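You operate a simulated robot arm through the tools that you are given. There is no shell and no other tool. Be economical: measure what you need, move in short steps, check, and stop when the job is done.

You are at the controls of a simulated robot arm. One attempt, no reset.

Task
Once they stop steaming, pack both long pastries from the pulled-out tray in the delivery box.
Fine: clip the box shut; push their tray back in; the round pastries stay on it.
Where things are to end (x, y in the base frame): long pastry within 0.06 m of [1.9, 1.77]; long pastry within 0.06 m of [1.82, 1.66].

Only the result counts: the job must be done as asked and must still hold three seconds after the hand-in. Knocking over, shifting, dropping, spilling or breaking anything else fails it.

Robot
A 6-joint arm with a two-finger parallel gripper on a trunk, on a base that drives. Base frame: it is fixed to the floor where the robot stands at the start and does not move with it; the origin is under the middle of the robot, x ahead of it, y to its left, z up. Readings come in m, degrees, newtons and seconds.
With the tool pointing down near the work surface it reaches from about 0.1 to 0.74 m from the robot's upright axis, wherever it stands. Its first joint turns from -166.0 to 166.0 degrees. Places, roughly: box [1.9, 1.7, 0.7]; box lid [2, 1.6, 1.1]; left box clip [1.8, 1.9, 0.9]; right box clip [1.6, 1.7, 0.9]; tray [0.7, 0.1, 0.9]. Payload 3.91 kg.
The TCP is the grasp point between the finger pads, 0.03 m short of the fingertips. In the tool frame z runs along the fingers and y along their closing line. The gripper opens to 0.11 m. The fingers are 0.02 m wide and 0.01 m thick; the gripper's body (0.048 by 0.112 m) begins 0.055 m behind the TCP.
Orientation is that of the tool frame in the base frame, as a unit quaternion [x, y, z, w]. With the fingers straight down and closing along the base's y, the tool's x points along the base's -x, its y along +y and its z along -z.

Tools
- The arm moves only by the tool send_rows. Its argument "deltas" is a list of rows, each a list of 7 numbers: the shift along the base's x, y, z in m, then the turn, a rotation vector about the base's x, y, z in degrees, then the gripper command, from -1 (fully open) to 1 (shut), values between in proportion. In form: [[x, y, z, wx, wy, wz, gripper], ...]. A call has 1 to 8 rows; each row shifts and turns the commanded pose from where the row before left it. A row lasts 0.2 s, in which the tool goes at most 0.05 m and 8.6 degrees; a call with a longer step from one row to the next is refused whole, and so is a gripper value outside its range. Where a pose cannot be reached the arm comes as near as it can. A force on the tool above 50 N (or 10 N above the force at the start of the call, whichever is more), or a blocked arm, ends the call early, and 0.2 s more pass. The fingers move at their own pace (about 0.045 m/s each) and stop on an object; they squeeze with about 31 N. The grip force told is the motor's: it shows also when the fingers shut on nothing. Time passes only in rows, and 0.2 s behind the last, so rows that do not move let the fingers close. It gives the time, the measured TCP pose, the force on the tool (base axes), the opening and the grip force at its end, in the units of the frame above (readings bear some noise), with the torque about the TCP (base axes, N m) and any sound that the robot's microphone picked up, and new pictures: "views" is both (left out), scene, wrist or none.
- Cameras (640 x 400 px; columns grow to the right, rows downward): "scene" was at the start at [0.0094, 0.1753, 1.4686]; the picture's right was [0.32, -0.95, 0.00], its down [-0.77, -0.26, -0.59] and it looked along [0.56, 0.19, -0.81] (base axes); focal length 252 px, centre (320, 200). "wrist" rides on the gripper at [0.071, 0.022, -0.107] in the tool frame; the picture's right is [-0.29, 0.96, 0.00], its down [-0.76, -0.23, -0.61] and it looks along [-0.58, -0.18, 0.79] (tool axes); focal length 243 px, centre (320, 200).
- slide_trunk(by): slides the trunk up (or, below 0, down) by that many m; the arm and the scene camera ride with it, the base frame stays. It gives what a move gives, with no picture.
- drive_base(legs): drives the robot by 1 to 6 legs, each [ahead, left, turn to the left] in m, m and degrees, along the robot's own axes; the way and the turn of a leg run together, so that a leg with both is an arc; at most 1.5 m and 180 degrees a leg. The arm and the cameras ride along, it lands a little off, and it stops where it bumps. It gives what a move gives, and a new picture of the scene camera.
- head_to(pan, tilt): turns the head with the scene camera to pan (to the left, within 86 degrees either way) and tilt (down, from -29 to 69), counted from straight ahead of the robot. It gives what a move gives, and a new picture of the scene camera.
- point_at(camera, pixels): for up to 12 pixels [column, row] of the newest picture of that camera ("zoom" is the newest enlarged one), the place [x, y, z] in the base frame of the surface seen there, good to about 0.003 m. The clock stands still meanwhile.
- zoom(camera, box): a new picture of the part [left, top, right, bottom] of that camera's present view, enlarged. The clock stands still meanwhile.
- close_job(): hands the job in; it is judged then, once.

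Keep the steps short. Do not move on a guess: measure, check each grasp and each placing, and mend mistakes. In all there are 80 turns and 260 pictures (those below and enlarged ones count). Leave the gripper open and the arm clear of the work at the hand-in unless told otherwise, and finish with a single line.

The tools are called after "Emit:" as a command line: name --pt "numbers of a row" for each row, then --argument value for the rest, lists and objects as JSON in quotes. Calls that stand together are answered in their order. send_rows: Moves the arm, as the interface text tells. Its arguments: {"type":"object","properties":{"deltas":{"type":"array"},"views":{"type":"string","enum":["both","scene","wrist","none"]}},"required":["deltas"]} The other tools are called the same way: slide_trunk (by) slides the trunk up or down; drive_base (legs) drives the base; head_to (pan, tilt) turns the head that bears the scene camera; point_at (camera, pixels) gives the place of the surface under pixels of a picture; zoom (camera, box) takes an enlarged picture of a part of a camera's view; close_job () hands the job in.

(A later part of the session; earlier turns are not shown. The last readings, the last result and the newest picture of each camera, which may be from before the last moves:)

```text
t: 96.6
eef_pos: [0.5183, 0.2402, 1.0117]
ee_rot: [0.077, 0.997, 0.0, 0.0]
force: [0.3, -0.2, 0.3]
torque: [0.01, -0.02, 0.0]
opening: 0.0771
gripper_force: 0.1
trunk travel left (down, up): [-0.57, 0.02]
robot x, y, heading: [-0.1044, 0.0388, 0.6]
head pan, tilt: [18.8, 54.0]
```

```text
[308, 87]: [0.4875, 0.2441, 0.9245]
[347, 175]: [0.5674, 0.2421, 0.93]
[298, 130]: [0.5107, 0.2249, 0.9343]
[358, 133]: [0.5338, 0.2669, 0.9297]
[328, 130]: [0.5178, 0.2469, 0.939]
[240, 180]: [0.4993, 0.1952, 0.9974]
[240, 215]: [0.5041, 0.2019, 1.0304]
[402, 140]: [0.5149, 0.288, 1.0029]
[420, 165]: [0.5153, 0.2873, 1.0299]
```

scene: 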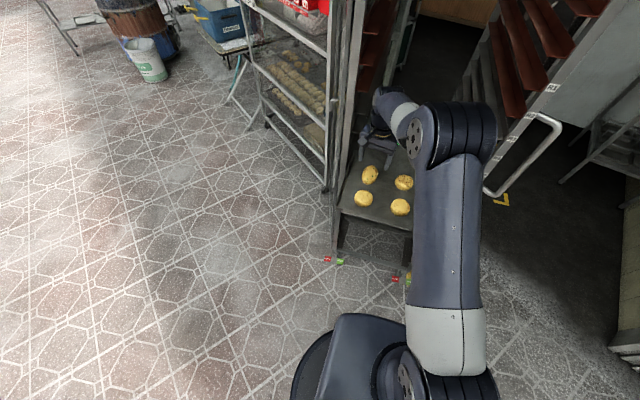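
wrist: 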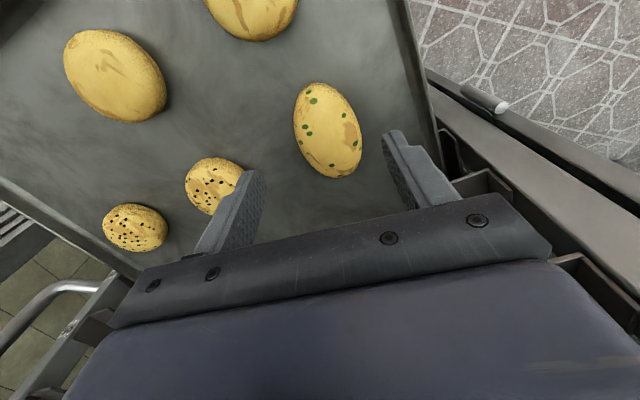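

B's centre is ≈(0.523, 0.245), and the current yaw suits it. Descending and closing.

Emit:
send_rows --pt "0.003 0.003 -0.03 0 0 0 -0.4" --pt "0.002 0.002 -0.03 0 0 0 -0.4" --pt "0 0 -0.009 0 0 0 -0.4" --pt "0 0 0 0 0 0 0.1" --pt "0 0 0 0 0 0 0.2" --pt "0 0 0 0 0 0 0.2" --pt "0 0 0 0 0 0 0.2" --views "wrist"

```text
t: 98.2
eef_pos: [0.5244, 0.2461, 0.9423]
ee_rot: [0.076, 0.997, 0.0, 0.0]
force: [-0.4, 0.0, 0.5]
torque: [-0.02, -0.04, 0.01]
opening: 0.0519
gripper_force: 30.8
trunk travel left (down, up): [-0.57, 0.02]
robot x, y, heading: [-0.103, 0.0372, 0.2]
head pan, tilt: [18.8, 54.0]
```

wrist: 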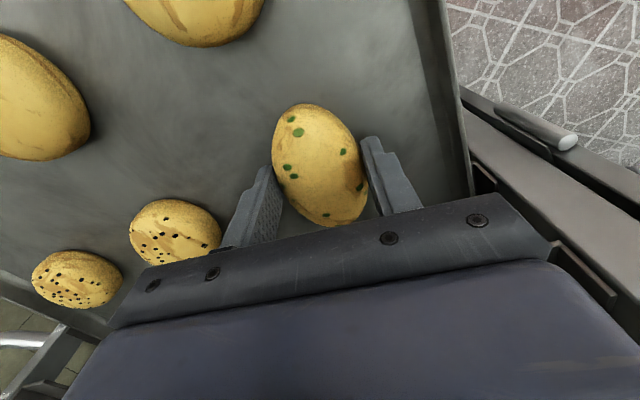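

B is held at 0.052 m. Lifting, then drawing back away from the rack.

Emit:
send_rows --pt "0 0 0.02 0 0 0 0.2" --pt "0 0 0.04 0 0 0 0.2" --pt "-0.012 -0.02 0.04 0 0 0 0.2" --pt "-0.015 -0.03 0.035 0 0 0 0.2" --pt "-0.015 -0.03 0.035 0 0 0 0.2" --pt "-0.015 -0.03 0.035 0 0 0 0.2" --pt "-0.015 -0.03 0.03 0 0 0 0.2" --pt "-0.015 -0.03 0.02 0 0 0 0.2"

```text
t: 100.0
eef_pos: [0.4344, 0.0742, 1.1935]
ee_rot: [0.076, 0.997, 0.0, -0.001]
force: [0.7, 0.3, 0.1]
torque: [-0.02, 0.01, 0.03]
opening: 0.0518
gripper_force: 31.1
trunk travel left (down, up): [-0.57, 0.02]
robot x, y, heading: [-0.103, 0.0395, 0.4]
head pan, tilt: [18.8, 54.0]
```

scene: 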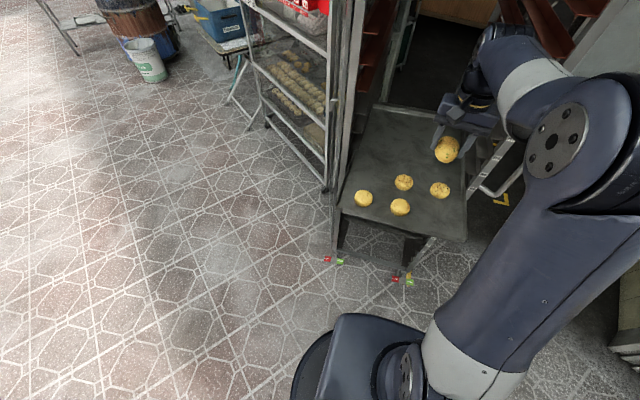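
wrist: 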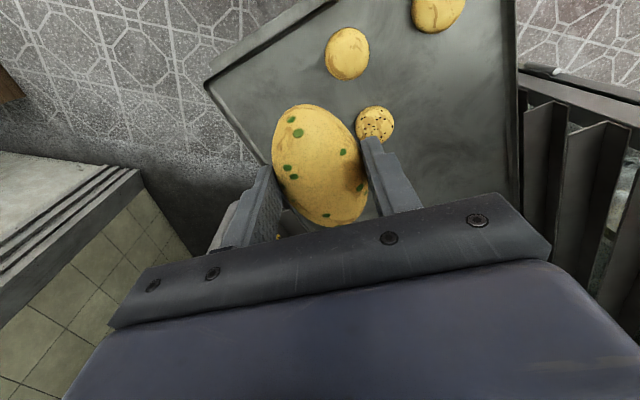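

Driving to the box with B.

Emit:
drive_base --legs '[[-0.25, 0, 0], [0, 1.3, 0], [1.1, 0.8, -0.4], [0, 0, -35.6], [0.3, 0.31, 0], [0.21, 0, 0]]'

Emit:
head_to --pan 10 --tilt 55

```text
t: 119.2
eef_pos: [1.7236, 1.8404, 1.1924]
ee_rot: [0.366, 0.93, 0.0, -0.002]
force: [0.9, -0.1, -0.7]
torque: [0.02, -0.02, 0.02]
opening: 0.0516
gripper_force: 31.1
trunk travel left (down, up): [-0.57, 0.02]
robot x, y, heading: [1.2612, 2.1157, -34.1]
head pan, tilt: [18.8, 54.0]
```

scene: 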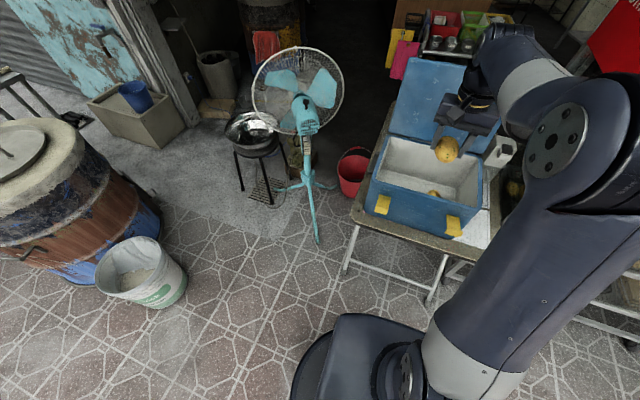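

```text
t: 120.0
eef_pos: [1.7236, 1.8395, 1.1924]
ee_rot: [0.366, 0.931, 0.001, -0.001]
force: [-0.2, -0.1, -0.8]
torque: [0.01, 0.0, 0.0]
opening: 0.0517
gripper_force: 31.1
trunk travel left (down, up): [-0.57, 0.02]
robot x, y, heading: [1.2592, 2.1131, -33.9]
head pan, tilt: [10.0, 55.0]
```

scene: 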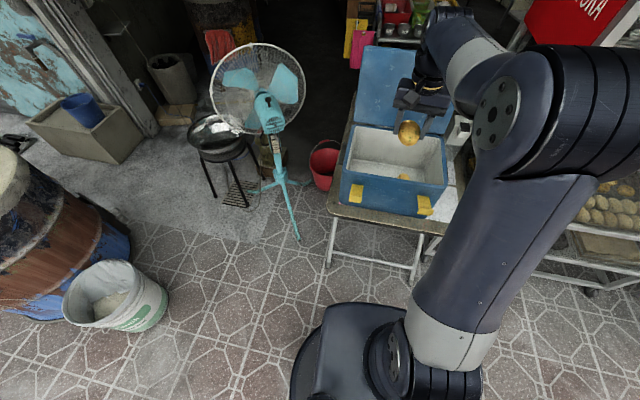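

Emit:
drive_base --legs '[[0.12, 0.06, -2]]'

Emit:
point_at --camera "scene" --pixels '[[345, 308], [300, 350], [395, 308], [335, 228], [412, 280], [380, 222]]'

Emit:
zoom --camera "scene" --box '[320, 60, 500, 240]'

```text
t: 121.2
eef_pos: [1.8469, 1.8069, 1.1913]
ee_rot: [0.383, 0.924, 0.0, -0.001]
force: [0.7, -0.3, -1.0]
torque: [0.02, 0.03, 0.01]
opening: 0.0517
gripper_force: 30.6
trunk travel left (down, up): [-0.57, 0.02]
robot x, y, heading: [1.3919, 2.0941, -35.8]
head pan, tilt: [10.0, 55.0]
```

scene: 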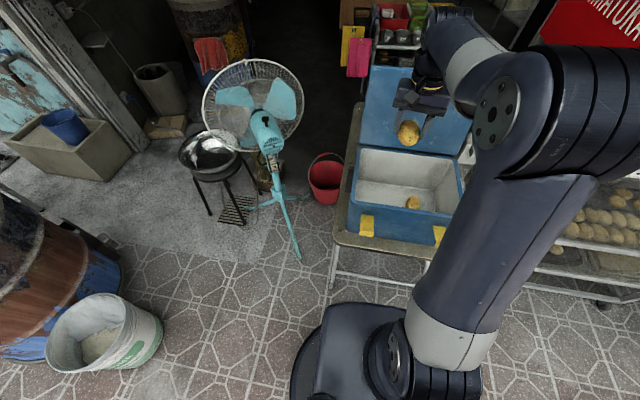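

```text
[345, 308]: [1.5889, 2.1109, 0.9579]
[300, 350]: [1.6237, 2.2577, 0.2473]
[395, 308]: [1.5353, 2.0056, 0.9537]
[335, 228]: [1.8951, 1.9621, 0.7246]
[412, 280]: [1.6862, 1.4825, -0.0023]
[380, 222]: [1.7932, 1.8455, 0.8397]
```

```text
2.22 times, centred on (410, 150) of scene
```

zoom: 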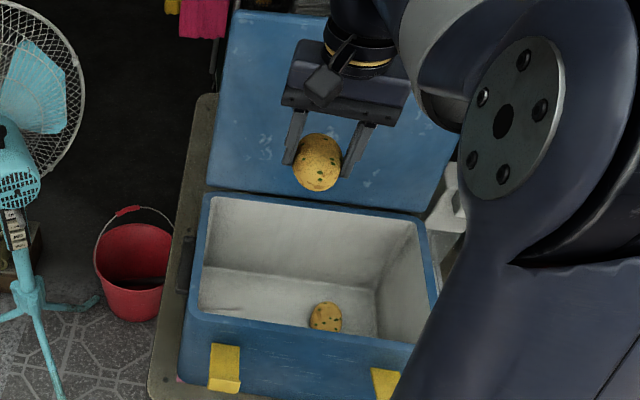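

The base front is about 0.12 m from the table edge, so that's safe. I'll move over the left target (1.911, 1.762), turn to the box axis, and lower to the rim.

Emit:
send_rows --pt "0.016 -0.0112 0 0 0 2.25 0.2" --pt "0.016 -0.0112 0 0 0 2.25 0.2" --pt "0.016 -0.0112 -0.04 0 0 2.25 0.2" --pt "0.016 -0.0112 -0.04 0 0 2.25 0.2" --pt "0 0 -0.05 0 0 0 0.2" --pt "0 0 -0.05 0 0 0 0.2" --pt "0 0 -0.05 0 0 0 0.2" --pt "0 0 -0.03 0 0 0 0.2"

```text
t: 123.0
eef_pos: [1.9084, 1.7646, 0.9312]
ee_rot: [0.308, 0.951, 0.0, -0.001]
force: [0.0, 0.4, -0.4]
torque: [0.0, 0.01, -0.02]
opening: 0.0516
gripper_force: 31.4
trunk travel left (down, up): [-0.57, 0.02]
robot x, y, heading: [1.3887, 2.0935, -36.0]
head pan, tilt: [10.0, 55.0]
```

scene: 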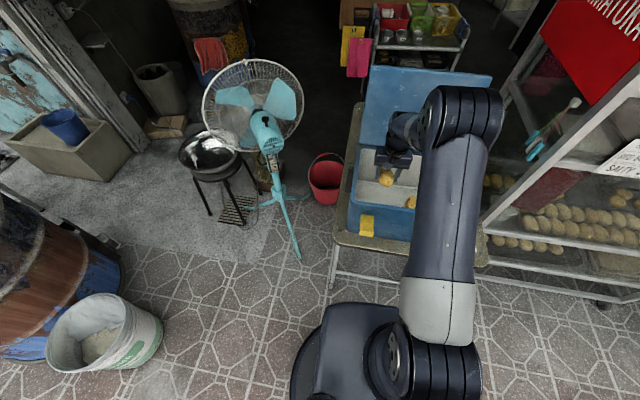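
wrist: 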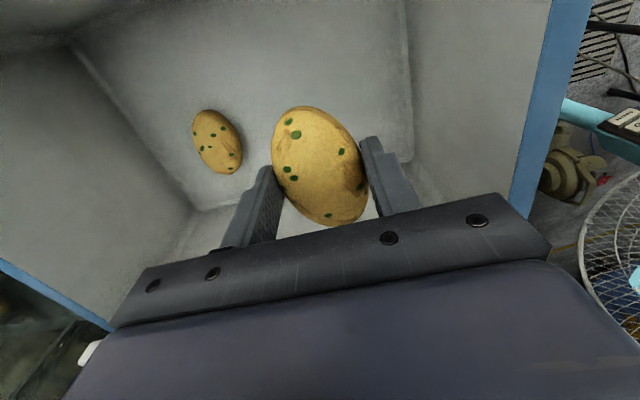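

Clear on all sides. Lowering to z≈0.783, opening slightly and rising.

Emit:
send_rows --pt "0 0 -0.045 0 0 0 0.2" --pt "0 0 -0.045 0 0 0 0.2" --pt "0 0 -0.035 0 0 0 0.2" --pt "0 0 -0.015 0 0 0 0.2" --pt "0 0 -0.008 0 0 0 0.2" --pt "0 0 0 0 0 0 0.0" --views "wrist"

Emit:
send_rows --pt "0 0 0 0 0 0 -0.35" --pt "0 0 0 0 0 0 -0.35" --pt "0 0 0.04 0 0 0 -0.35" --pt "0 0 0.05 0 0 0 -0.35" --pt "0 0 0.05 0 0 0 -0.35" --pt "0 0 0.05 0 0 0 -0.35"

```text
t: 124.5
eef_pos: [1.9106, 1.7628, 0.7839]
ee_rot: [0.309, 0.951, 0.001, -0.001]
force: [0.8, -0.4, -0.6]
torque: [0.0, 0.0, -0.01]
opening: 0.0549
gripper_force: 0.0
trunk travel left (down, up): [-0.57, 0.02]
robot x, y, heading: [1.3898, 2.094, -36.0]
head pan, tilt: [10.0, 55.0]
```

wrist: 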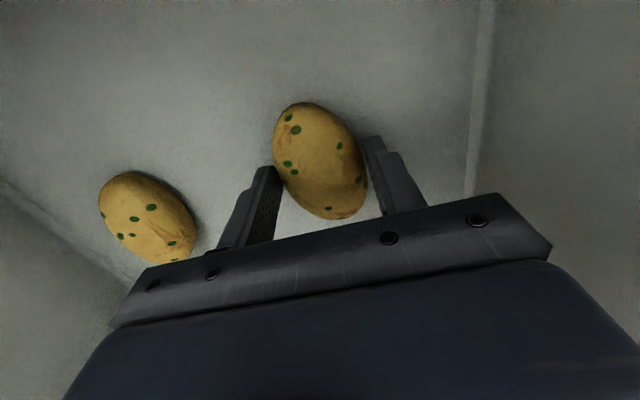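

```text
t: 125.8
eef_pos: [1.9058, 1.7602, 0.9754]
ee_rot: [0.309, 0.951, 0.001, -0.001]
force: [-0.4, -0.2, -0.5]
torque: [0.0, -0.01, -0.03]
opening: 0.0743
gripper_force: 0.1
trunk travel left (down, up): [-0.57, 0.02]
robot x, y, heading: [1.391, 2.0966, -35.8]
head pan, tilt: [10.0, 55.0]
```

scene: 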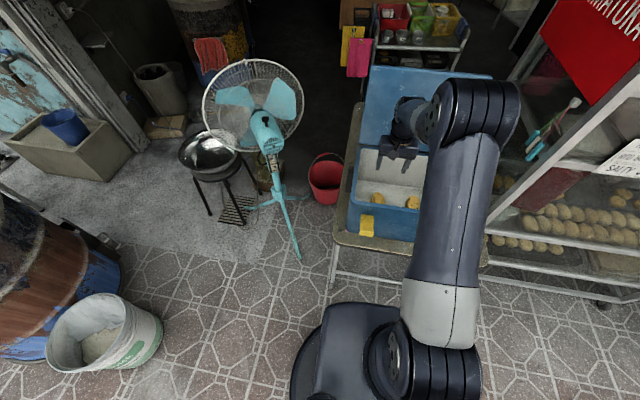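
wrist: 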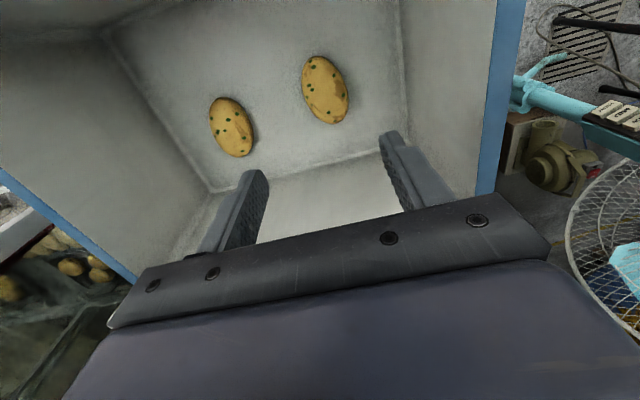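

Both are inside the box. I'll confirm their places, raise the arm and look at the lid.

Emit:
point_at --camera "wrist" --pixels '[[325, 90], [232, 127]]'

Emit:
send_rows --pt "0 0 0.05 0 0 0 -0.35" --pt "0 0 0.05 0 0 0 -0.35" --pt "-0.02 0.015 0.04 0 0 0 -0.35" --pt "-0.03 0.023 0.03 0 0 0 -0.35" --pt "-0.03 0.023 0.03 0 0 0 -0.35" --pt "-0.03 0.023 0.03 0 0 0 -0.35" --pt "-0.03 0.023 0 0 0 0 -0.35" --views "none"

Emit:
head_to --pan 10 --tilt 42

Emit:
zoom --camera "scene" --box '[320, 70, 520, 270]'

```text
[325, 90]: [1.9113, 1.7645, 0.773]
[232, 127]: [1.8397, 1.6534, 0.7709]
```

```text
t: 127.5
eef_pos: [1.7702, 1.8691, 1.2058]
ee_rot: [0.309, 0.951, 0.001, 0.0]
force: [-0.3, -0.5, 0.2]
torque: [-0.01, 0.01, -0.01]
opening: 0.0742
gripper_force: 0.0
trunk travel left (down, up): [-0.57, 0.02]
robot x, y, heading: [1.3916, 2.1004, -35.9]
head pan, tilt: [10.0, 55.0]
```

```text
t: 128.2
eef_pos: [1.7713, 1.8685, 1.2052]
ee_rot: [0.308, 0.951, 0.001, -0.001]
force: [0.0, 0.0, 0.5]
torque: [0.0, 0.02, 0.0]
opening: 0.0745
gripper_force: 0.0
trunk travel left (down, up): [-0.57, 0.02]
robot x, y, heading: [1.3905, 2.0933, -36.0]
head pan, tilt: [10.0, 42.0]
```

scene: 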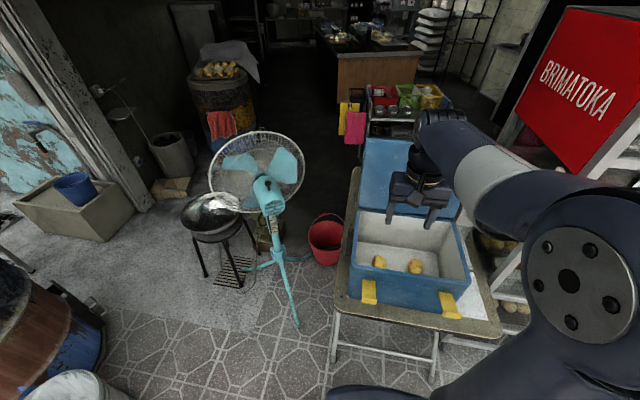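

```text
2.00 times, centred on (420, 170) of scene
```

zoom: 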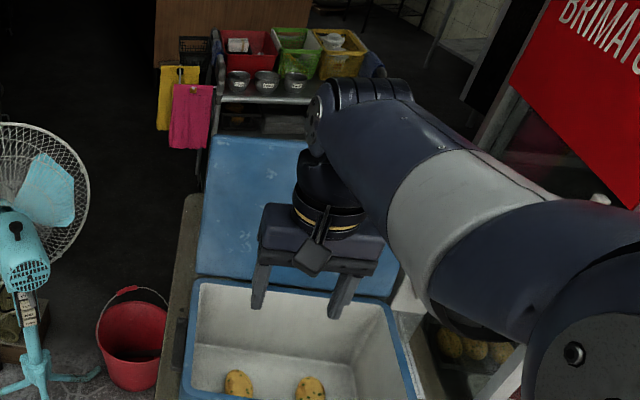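

Emit:
point_at --camera "zoom" --pixels '[[214, 138], [255, 140], [300, 143], [205, 200], [240, 200], [200, 268], [240, 272], [390, 290], [213, 133], [270, 138]]'

Emit:
point_at --camera "scene" --pixels '[[368, 284], [368, 300], [446, 296], [452, 316], [372, 302], [362, 303], [445, 318], [462, 317]]'

Emit:
zoom --camera "scene" --box '[340, 260, 480, 340]'

```text
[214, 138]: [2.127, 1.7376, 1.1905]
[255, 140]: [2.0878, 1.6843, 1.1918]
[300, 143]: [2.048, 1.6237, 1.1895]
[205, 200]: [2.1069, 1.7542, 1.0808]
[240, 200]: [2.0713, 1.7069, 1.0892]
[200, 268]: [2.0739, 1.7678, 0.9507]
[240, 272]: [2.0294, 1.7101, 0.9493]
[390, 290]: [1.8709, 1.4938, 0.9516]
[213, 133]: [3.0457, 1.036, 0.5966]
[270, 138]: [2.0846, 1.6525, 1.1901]
```

```text
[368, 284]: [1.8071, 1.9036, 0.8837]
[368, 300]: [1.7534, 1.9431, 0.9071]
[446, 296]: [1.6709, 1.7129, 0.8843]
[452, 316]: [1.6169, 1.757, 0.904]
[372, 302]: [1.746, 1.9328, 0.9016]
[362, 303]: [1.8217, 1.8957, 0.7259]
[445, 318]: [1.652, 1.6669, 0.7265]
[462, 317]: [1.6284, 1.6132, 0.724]
```

```text
4.57 times, centred on (410, 300) of scene
```

zoom: 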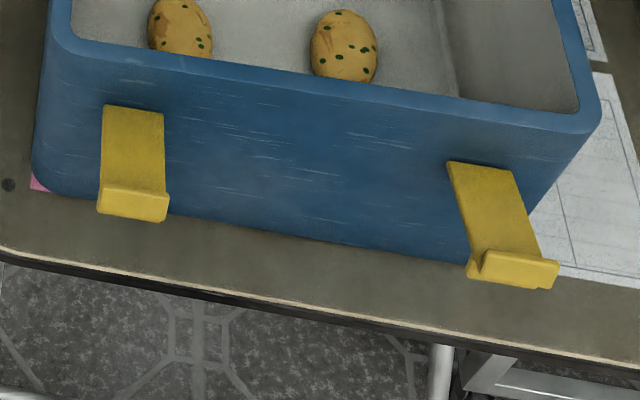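

Both pastries are within about 2 cm of their goals. For the lid: its inner face runs from n≈0.636, z 0.95 up to n≈0.70, z 1.19, leaning back about 14°. The plan is to straddle its top edge loosely with the fingers closing along n, then swing it over with the lid resting on the inner finger. First I'll nudge 5 cm closer and turn the tool 90°.

Emit:
drive_base --legs '[[0.05, 0, 0]]'

Emit:
send_rows --pt "0 0 0.012 0 0 8.2 -1" --pt "0 0 0.012 0 0 8.2 -1" --pt "0 0 0.012 0 0 8.2 -1" --pt "0 0 0.012 0 0 8.2 -1" --pt "0 0 0.012 0 0 8.2 -1" --pt "0 0 0.012 0 0 8.2 -1" --pt "0 0 0.012 0 0 8.2 -1" --pt "0 0 0.012 0 0 8.2 -1" --views "none"

Emit:
send_rows --pt "0 0 0 0 0 8.2 -1" --pt "0 0 0 0 0 8.2 -1" --pt "0 0 0 0 0 8 -1" --pt "0 0 0 -4.4 -6.07 0 -1" --pt "0 0 0 -4.4 -6.07 0 -1" --pt "0 0 0 -4.4 -6.07 0 -1" --pt "0 0 0 -4.4 -6.07 0 -1"

```text
t: 129.1
eef_pos: [1.8118, 1.8386, 1.2059]
ee_rot: [0.309, 0.951, 0.0, -0.001]
force: [0.2, -0.4, -0.1]
torque: [-0.01, 0.04, -0.02]
opening: 0.0743
gripper_force: 0.1
trunk travel left (down, up): [-0.57, 0.02]
robot x, y, heading: [1.4312, 2.0681, -35.9]
head pan, tilt: [10.0, 42.0]
```

scene: 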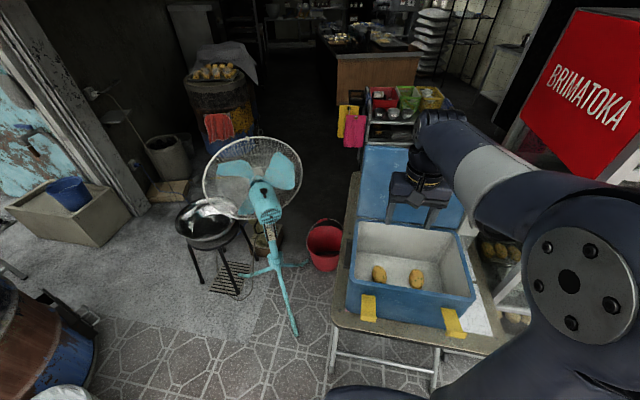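

```text
t: 130.9
eef_pos: [1.8125, 1.8386, 1.3018]
ee_rot: [-0.256, 0.967, 0.0, -0.001]
force: [0.2, 0.0, -0.6]
torque: [-0.01, 0.01, 0.01]
opening: 0.11
gripper_force: 0.0
trunk travel left (down, up): [-0.57, 0.02]
robot x, y, heading: [1.4343, 2.0648, -35.9]
head pan, tilt: [10.0, 42.0]
```

```text
t: 132.5
eef_pos: [1.8112, 1.8389, 1.3012]
ee_rot: [-0.438, 0.861, -0.231, 0.119]
force: [-0.1, -0.3, 0.1]
torque: [-0.03, 0.0, -0.04]
opening: 0.1096
gripper_force: 0.0
trunk travel left (down, up): [-0.57, 0.02]
robot x, y, heading: [1.4278, 2.0635, -36.1]
head pan, tilt: [10.0, 42.0]
```

scene: 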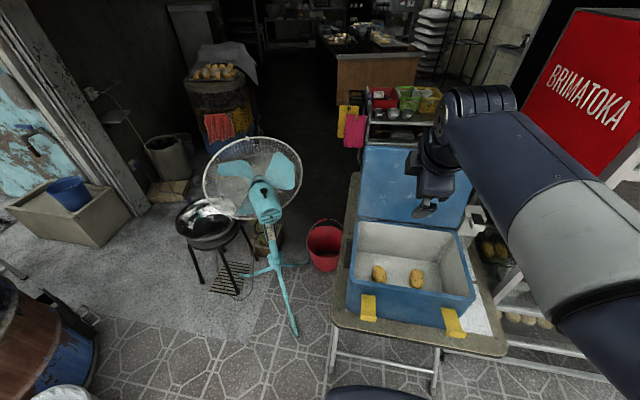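
wrist: 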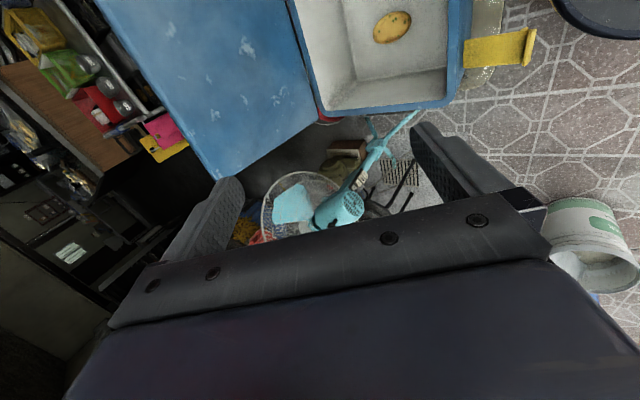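

The posture works. I'll cut the tilt to 12° so the rear finger hooks deep enough, and move above the lid's top edge at u=2.48, n=0.715, z=1.29.

Emit:
send_rows --pt "0.0282 -0.0316 -0.001 3.53 4.85 0 -1" --pt "0.0282 -0.0316 -0.001 3.53 4.85 0 -1" --pt "0.0282 -0.0316 -0.001 3.53 4.85 0 -1" --pt "0.0282 -0.0316 -0.001 0 0 0 -1" --pt "0.0282 -0.0316 -0.001 0 0 0 -1" --pt "0.0282 -0.0316 -0.001 0 0 0 -1" --pt "0.0282 -0.0316 -0.001 0 0 0 -1" --pt "0.0282 -0.0316 -0.001 0 0 0 -1"

```text
t: 134.3
eef_pos: [1.9877, 1.6371, 1.2881]
ee_rot: [-0.451, 0.886, -0.094, 0.048]
force: [-0.4, 0.3, -1.0]
torque: [-0.01, 0.0, -0.01]
opening: 0.1101
gripper_force: 0.1
out of reach, approached as far as the arm can: row 7, 8
trunk travel left (down, up): [-0.57, 0.02]
robot x, y, heading: [1.4322, 2.0698, -35.9]
head pan, tilt: [10.0, 42.0]
```

scene: 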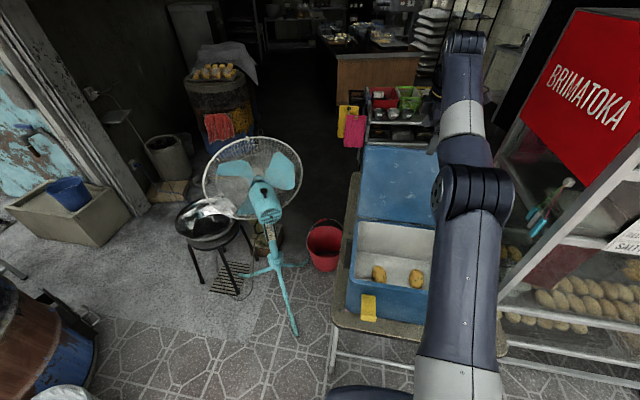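
wrist: 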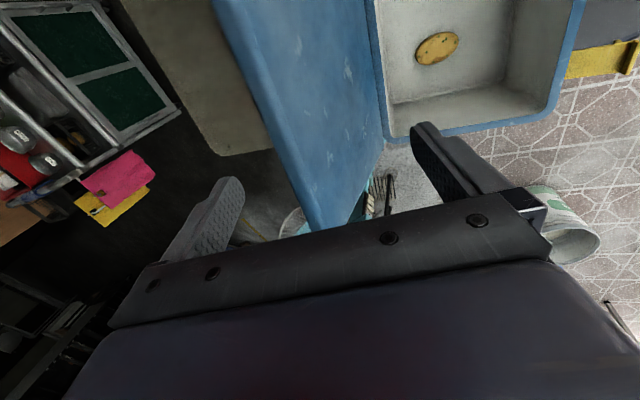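

The arm is about 7 cm short. I'll measure the lid's edge thickness from the wrist view, then drive 6 cm forward; the column still stays short of the table.

Emit:
point_at --camera "wrist" --pixels '[[240, 70], [250, 72], [262, 75], [285, 160], [297, 160], [310, 160], [270, 110], [280, 108]]'

Emit:
zoom --camera "wrist" --box '[180, 0, 400, 230]'

Emit:
drive_base --legs '[[0.06, 0, 0]]'

```text
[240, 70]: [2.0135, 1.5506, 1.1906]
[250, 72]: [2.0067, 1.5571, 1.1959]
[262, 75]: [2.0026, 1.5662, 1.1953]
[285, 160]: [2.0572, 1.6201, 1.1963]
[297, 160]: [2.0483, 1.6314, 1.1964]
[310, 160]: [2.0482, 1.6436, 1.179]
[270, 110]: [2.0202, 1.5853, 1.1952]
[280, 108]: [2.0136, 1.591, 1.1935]
```

```text
1.74 times, centred on (290, 115) of wrist
```

zoom: 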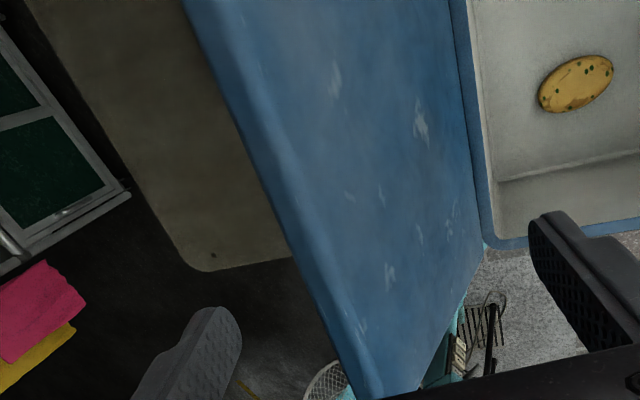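

```text
t: 135.3
eef_pos: [2.0362, 1.6015, 1.2872]
ee_rot: [-0.452, 0.886, -0.093, 0.048]
force: [-0.4, -0.2, -0.3]
torque: [0.05, -0.03, -0.01]
opening: 0.11
gripper_force: 0.1
trunk travel left (down, up): [-0.57, 0.02]
robot x, y, heading: [1.4804, 2.0299, -35.9]
head pan, tilt: [10.0, 42.0]
```

scene: 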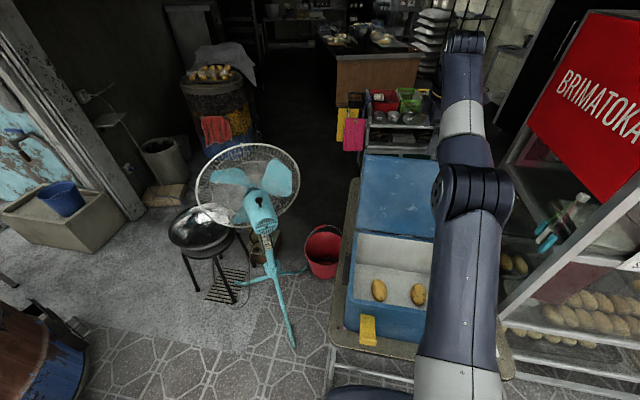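

The lid edge spans n≈0.70–0.717, so it's about 2 cm thick. The TCP is at n≈0.706, centred over it. Lowering 10 cm to straddle it.

Emit:
send_rows --pt "0 0 -0.03 0 0 0 -1" --pt "0 0 -0.03 0 0 0 -1" --pt "0 0 -0.03 0 0 0 -1"

```text
t: 136.1
eef_pos: [2.0341, 1.6026, 1.1997]
ee_rot: [-0.451, 0.886, -0.095, 0.047]
force: [-1.0, -0.4, -0.3]
torque: [-0.02, -0.01, 0.02]
opening: 0.1101
gripper_force: 0.1
trunk travel left (down, up): [-0.57, 0.02]
robot x, y, heading: [1.4759, 2.0312, -36.1]
head pan, tilt: [10.0, 42.0]
```

scene: 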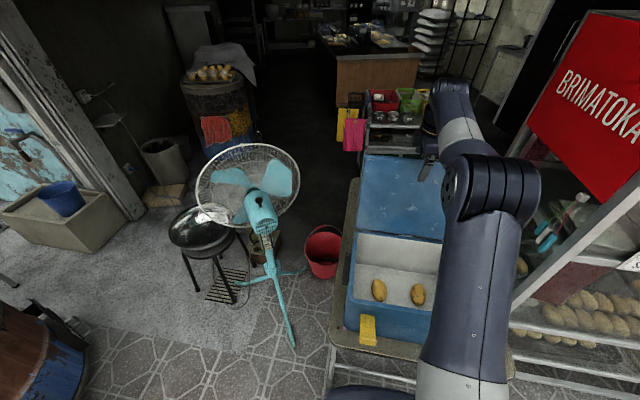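
wrist: 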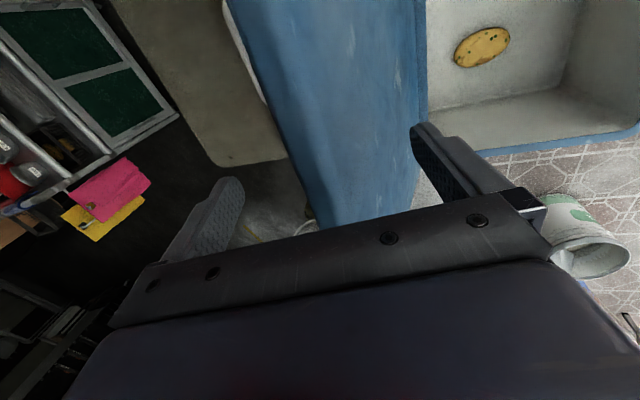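

Now straddling. I'll lower 1.5 cm more and narrow the opening a little. Then I'll use a slow base reverse to pull the lid toward vertical, since its edge moves almost level there. That also gives the arm room.

Emit:
send_rows --pt "0 0 -0.015 0 0 0 -0.3" --pt "0 0 0 0 0 0 -0.3" --pt "0 0 0 0 0 0 -0.3" --views "wrist"

Emit:
drive_base --legs '[[-0.07, 0, 0]]'

```text
t: 136.9
eef_pos: [2.0352, 1.603, 1.1832]
ee_rot: [-0.451, 0.886, -0.094, 0.048]
force: [0.4, 0.4, 0.9]
torque: [-0.01, -0.04, 0.0]
opening: 0.0714
gripper_force: 0.0
trunk travel left (down, up): [-0.57, 0.02]
robot x, y, heading: [1.4743, 2.0325, -36.0]
head pan, tilt: [10.0, 42.0]
```

wrist: 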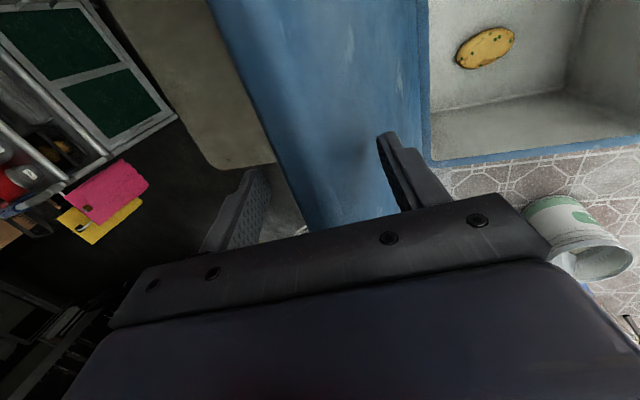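

```text
t: 137.9
eef_pos: [1.9779, 1.6448, 1.1839]
ee_rot: [-0.451, 0.886, -0.093, 0.047]
force: [-0.3, 0.4, 0.0]
torque: [0.0, -0.02, 0.0]
opening: 0.0715
gripper_force: 0.2
trunk travel left (down, up): [-0.57, 0.02]
robot x, y, heading: [1.4212, 2.0761, -35.8]
head pan, tilt: [10.0, 42.0]
```

scene: 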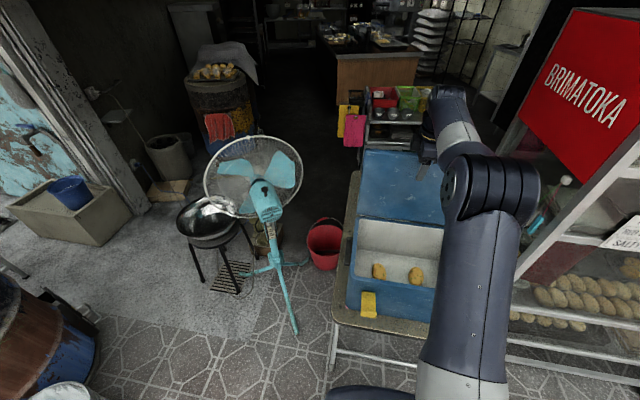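

Emit:
point_at --camera "scene" --pixels '[[375, 153], [375, 180], [370, 215], [360, 217]]'

Emit:
send_rows --pt "0 0 0 0 0 0 -0.3" --views "wrist"

```text
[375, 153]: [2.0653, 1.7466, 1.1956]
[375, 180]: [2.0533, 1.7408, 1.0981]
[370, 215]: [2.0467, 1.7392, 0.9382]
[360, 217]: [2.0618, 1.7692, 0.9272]
```

```text
t: 138.3
eef_pos: [1.9784, 1.6439, 1.1834]
ee_rot: [-0.451, 0.886, -0.094, 0.048]
force: [-0.1, 0.3, -0.7]
torque: [0.01, 0.03, -0.01]
opening: 0.0716
gripper_force: 0.5
trunk travel left (down, up): [-0.57, 0.02]
robot x, y, heading: [1.4235, 2.0713, -36.3]
head pan, tilt: [10.0, 42.0]
```

wrist: 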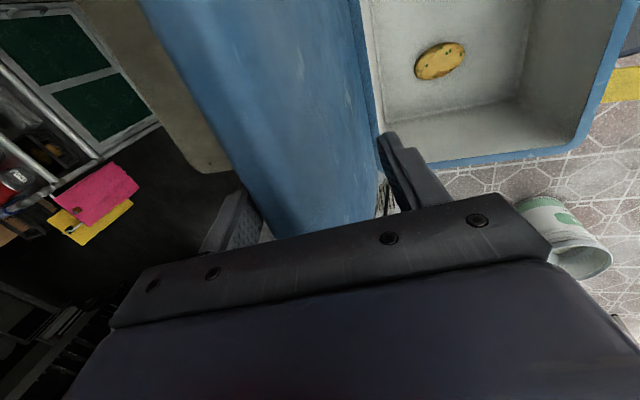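

The lid now stands nearly vertical, with its edge at n≈0.65. Pulling back a little more.

Emit:
drive_base --legs '[[-0.08, 0, 0]]'

Emit:
send_rows --pt "0 0 0 0 0 0 -0.3" --views "wrist"

Emit:
point_at --camera "scene" --pixels '[[372, 165], [372, 175], [375, 180], [370, 215]]'

```text
t: 139.4
eef_pos: [1.9136, 1.6904, 1.1845]
ee_rot: [-0.451, 0.886, -0.094, 0.047]
force: [-0.6, 0.4, -1.6]
torque: [0.0, -0.02, 0.02]
opening: 0.0719
gripper_force: 0.3
trunk travel left (down, up): [-0.57, 0.02]
robot x, y, heading: [1.3611, 2.1196, -36.3]
head pan, tilt: [10.0, 42.0]
```

scene: 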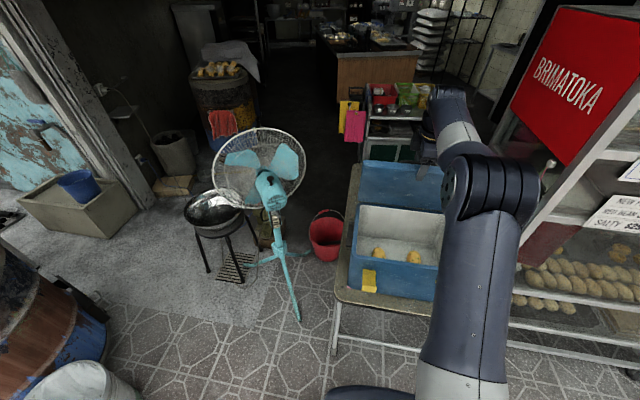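

```text
t: 139.8
eef_pos: [1.9147, 1.6892, 1.1848]
ee_rot: [-0.45, 0.887, -0.094, 0.048]
force: [-0.2, 0.6, -0.5]
torque: [-0.01, -0.01, -0.02]
opening: 0.072
gripper_force: 0.5
trunk travel left (down, up): [-0.57, 0.02]
robot x, y, heading: [1.3574, 2.1197, -36.4]
head pan, tilt: [10.0, 42.0]
```

wrist: 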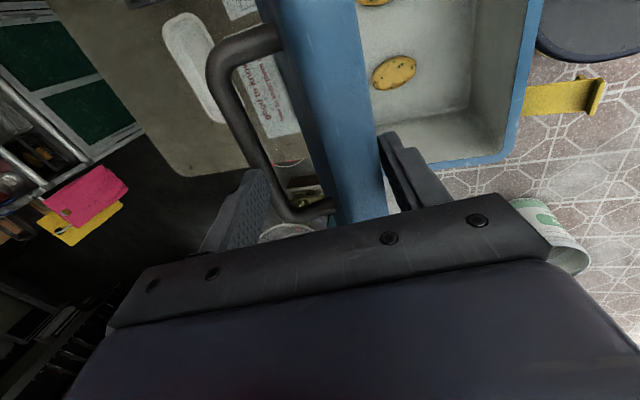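

```text
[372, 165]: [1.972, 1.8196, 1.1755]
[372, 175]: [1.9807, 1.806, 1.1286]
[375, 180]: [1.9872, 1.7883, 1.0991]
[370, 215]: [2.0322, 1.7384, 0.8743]
```

The lid has tipped about 22° past vertical and rests on the front finger. I'll continue around the hinge arc (centre n 0.65, z 0.935), turning the tool with the lid.

Emit:
send_rows --pt "-0.0257 0.0187 -0.0145 -4.41 -6.07 0 -0.3" --pt "-0.0239 0.0174 -0.0185 -4.41 -6.07 0 -0.3" --pt "-0.0218 0.0159 -0.0222 -4.41 -6.07 0 -0.3" --pt "-0.0193 0.014 -0.0255 -4.41 -6.07 0 -0.3"

```text
t: 140.8
eef_pos: [1.8218, 1.7576, 1.1055]
ee_rot: [-0.423, 0.831, -0.321, 0.164]
force: [-5.6, 4.5, 6.2]
torque: [-0.22, -0.27, -0.01]
opening: 0.0723
gripper_force: 0.6
trunk travel left (down, up): [-0.57, 0.02]
robot x, y, heading: [1.3615, 2.1159, -35.7]
head pan, tilt: [10.0, 42.0]
```

scene: 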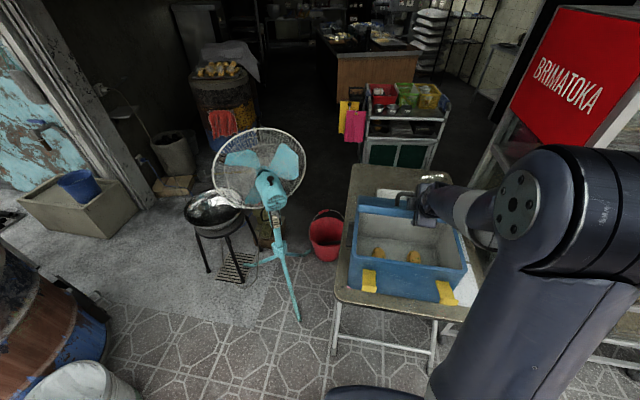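
wrist: 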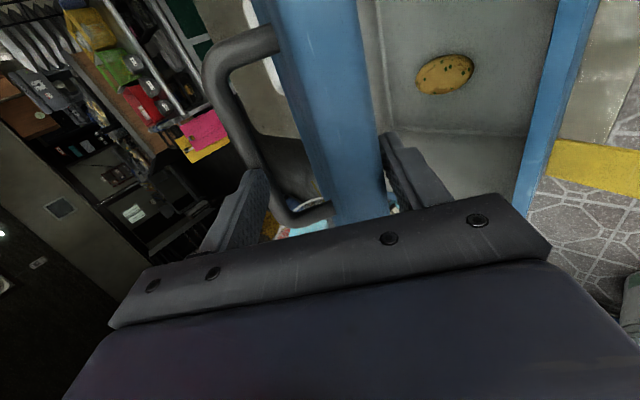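

There's about 9 N along the tool axis, probably the lid's carry handle against the upper fingertip. I'll back off 12 mm along the tool, then continue the arc.

Emit:
send_rows --pt "-0.0065 0.0047 0.008 0 0 0 -0.3" --pt "-0.0172 0.0125 -0.0297 -4.41 -6.07 0 -0.3" --pt "-0.0139 0.0101 -0.0322 -4.41 -6.07 0 -0.3"

```text
t: 141.6
eef_pos: [1.7902, 1.7748, 1.0603]
ee_rot: [-0.398, 0.798, -0.409, 0.196]
force: [-0.1, -0.5, -1.9]
torque: [-0.01, 0.0, -0.02]
opening: 0.072
gripper_force: 0.3
out of reach, approached as far as the arm can: row 2
trunk travel left (down, up): [-0.57, 0.02]
robot x, y, heading: [1.3614, 2.1201, -36.1]
head pan, tilt: [10.0, 42.0]
```

scene: 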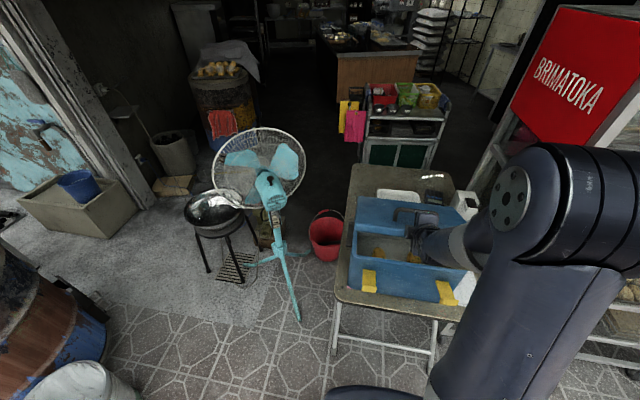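
wrist: 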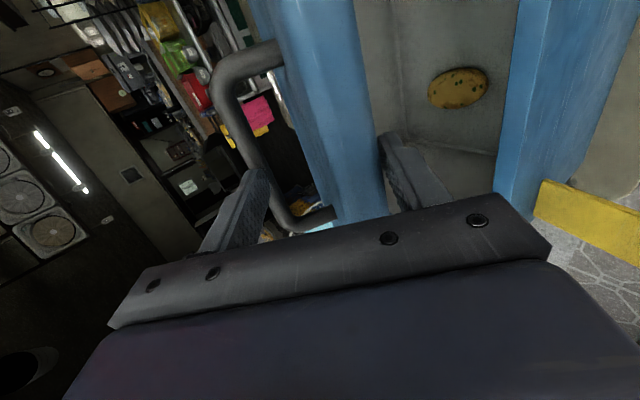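

A joint limit stops the tilt at 54°, which is enough. The lid rests on the lower finger, so I'll keep this tilt and lower it.

Emit:
send_rows --pt "-0.005 0.0035 -0.03 0 0 0 -0.3" --pt "-0.003 0.002 -0.025 0 0 0 -0.3"

Emit:
zoom --camera "scene" --box '[330, 160, 490, 310]'

```text
t: 142.2
eef_pos: [1.7843, 1.7798, 1.006]
ee_rot: [-0.398, 0.798, -0.408, 0.196]
force: [0.0, 0.3, -1.5]
torque: [0.03, 0.02, -0.03]
opening: 0.0723
gripper_force: 0.5
trunk travel left (down, up): [-0.57, 0.02]
robot x, y, heading: [1.3592, 2.119, -36.2]
head pan, tilt: [10.0, 42.0]
```

scene: 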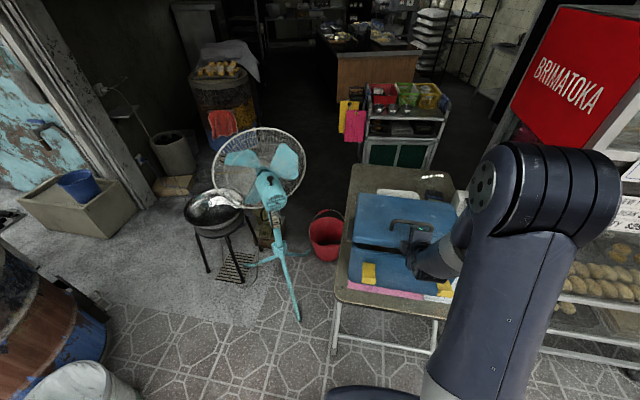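
wrist: 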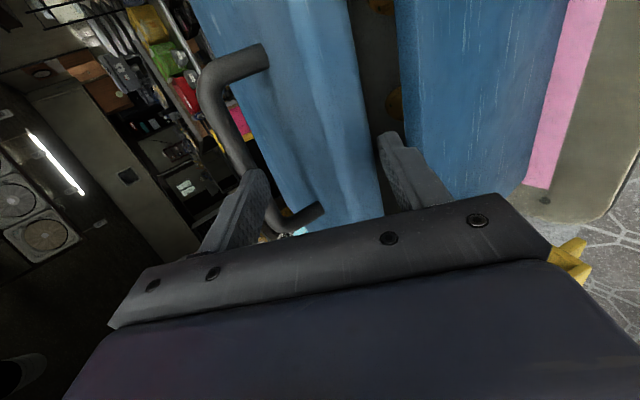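

```text
2.67 times, centred on (410, 235) of scene
```

zoom: 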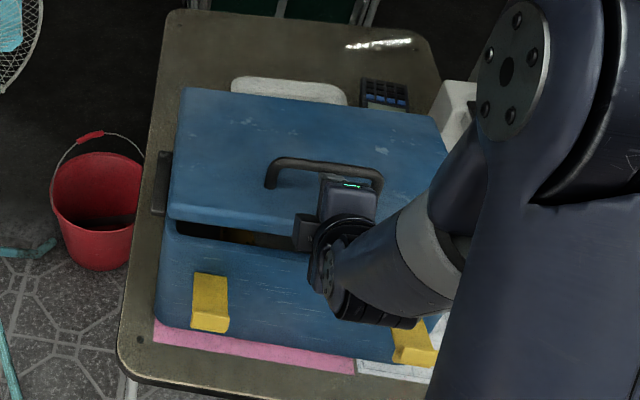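

The lid is nearly shut. I'll lower 1 cm more, then slide the finger out backwards along −n.

Emit:
send_rows --pt "0 0 -0.009 0 0 0 -0.3" --pt "-0.0243 0.0176 0 0 0 0 -0.3" --pt "-0.0243 0.0176 0 0 0 0 -0.3" --pt "-0.0243 0.0176 0.01 0 0 0 -0.3" --pt "-0.0243 0.0176 0.03 0 0 0 -0.3" --pt "0 0 0.04 0 0 0 -0.3"

Emit:
zoom --camera "scene" --box '[330, 160, 490, 310]'

```text
t: 143.6
eef_pos: [1.6841, 1.8541, 1.0757]
ee_rot: [-0.398, 0.797, -0.409, 0.196]
force: [-0.2, 0.1, -0.1]
torque: [0.01, -0.01, 0.02]
opening: 0.0716
gripper_force: 0.0
trunk travel left (down, up): [-0.57, 0.02]
robot x, y, heading: [1.3616, 2.1172, -36.2]
head pan, tilt: [10.0, 42.0]
```

scene: 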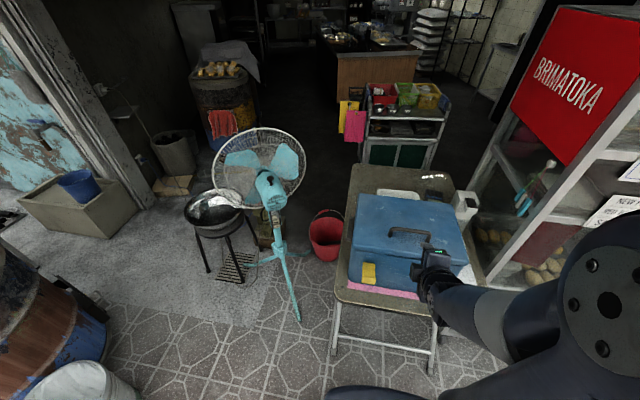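
wrist: 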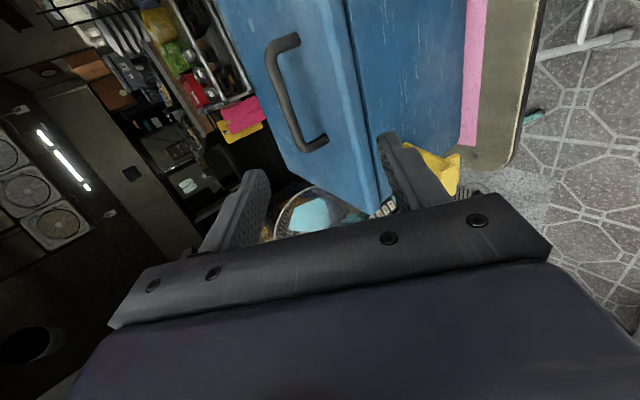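

```text
2.67 times, centred on (410, 235) of scene
```

zoom: 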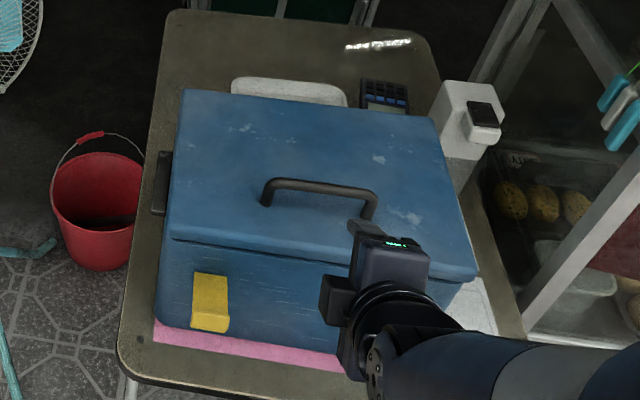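

The lid is shut. Now I'll measure the left clip and the lid's front edge.

Emit:
point_at --camera "zoom" --pixels '[[210, 276], [210, 290], [208, 305], [208, 313], [208, 323], [195, 316], [226, 318], [210, 250], [210, 242], [260, 257], [300, 240], [196, 276]]'

Emit:
zoom --camera "scene" --box '[345, 240, 405, 290]'

Emit:
zoom --camera "wrist" --box '[380, 110, 500, 220]'

```text
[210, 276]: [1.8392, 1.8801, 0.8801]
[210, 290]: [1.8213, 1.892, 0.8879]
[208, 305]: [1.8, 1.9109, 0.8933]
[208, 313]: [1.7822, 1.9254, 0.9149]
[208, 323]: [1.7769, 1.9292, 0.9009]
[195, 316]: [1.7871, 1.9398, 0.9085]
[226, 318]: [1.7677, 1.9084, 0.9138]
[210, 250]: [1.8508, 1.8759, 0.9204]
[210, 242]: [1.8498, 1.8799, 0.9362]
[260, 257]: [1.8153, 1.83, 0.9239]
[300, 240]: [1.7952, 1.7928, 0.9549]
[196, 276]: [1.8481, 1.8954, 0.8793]
```

```text
8.00 times, centred on (375, 265) of scene
```

zoom: 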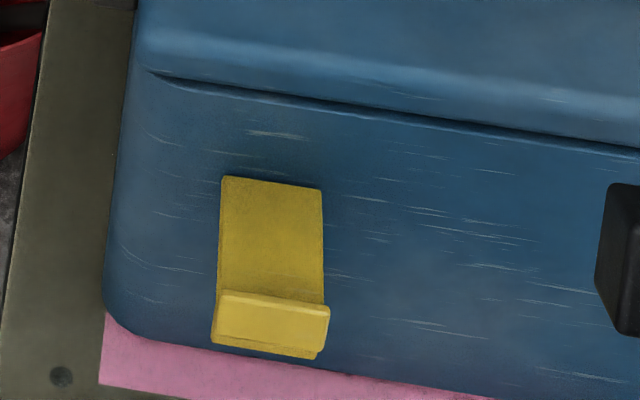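

```text
3.64 times, centred on (440, 165) of wrist
```

zoom: 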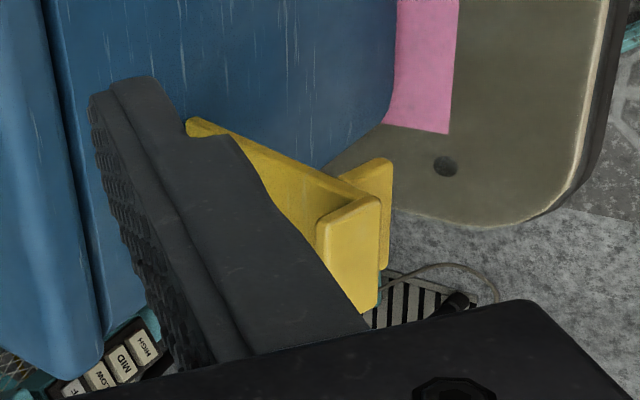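

Lid closed. The pink cloth shows that the box slid about 2.7 cm in +n during closing. The pastries should still be in tolerance, but I'll pull the box back by its handle once it's clipped. For the clips: the left lever's root is at n 0.38, z 0.88, its tip at n 0.305, z 0.905, u 2.602. It has to be lifted from below and swung over the lid. I'll back up for room first, close the fingers and try a flatter tilt.

Emit:
drive_base --legs '[[-0.16, 0, 0]]'

Emit:
send_rows --pt "0.011 0.0151 -0.02 -3.8 -5.2 0 0.5" --pt "0.011 0.0151 -0.02 -3.8 -5.2 0 1" --pt "0.011 0.0151 -0.02 -3.8 -5.2 0 1" --pt "0.011 0.0151 -0.02 0 0 0 1" --pt "0.011 0.0151 -0.02 0 0 0 1" --pt "0.011 0.0151 -0.02 0 0 0 1"

```text
t: 145.0
eef_pos: [1.5541, 1.9467, 1.0752]
ee_rot: [-0.399, 0.797, -0.408, 0.196]
force: [-0.3, -0.1, 0.7]
torque: [-0.02, 0.01, -0.01]
opening: 0.0716
gripper_force: 0.1
trunk travel left (down, up): [-0.57, 0.02]
robot x, y, heading: [1.23, 2.213, -36.1]
head pan, tilt: [10.0, 42.0]
```

scene: 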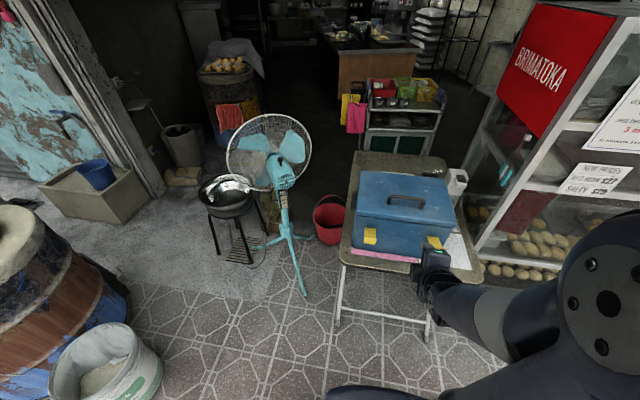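

```text
t: 146.4
eef_pos: [1.619, 2.0396, 0.9548]
ee_rot: [-0.357, 0.72, -0.535, 0.262]
force: [-0.2, -0.6, -0.2]
torque: [-0.03, 0.02, -0.04]
opening: 0.0
gripper_force: 30.8
trunk travel left (down, up): [-0.57, 0.02]
robot x, y, heading: [1.2293, 2.2138, -36.2]
head pan, tilt: [10.0, 42.0]
```

scene: 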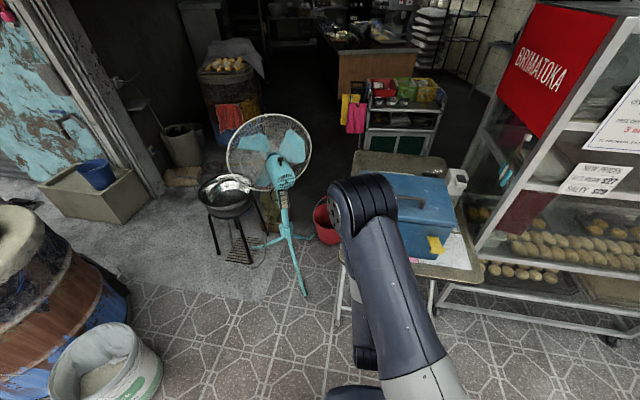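
wrist: 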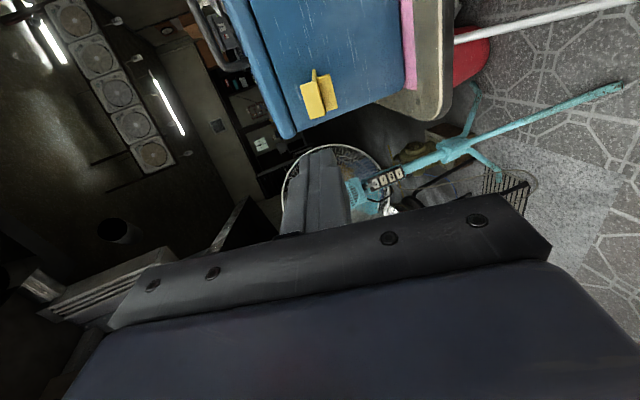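

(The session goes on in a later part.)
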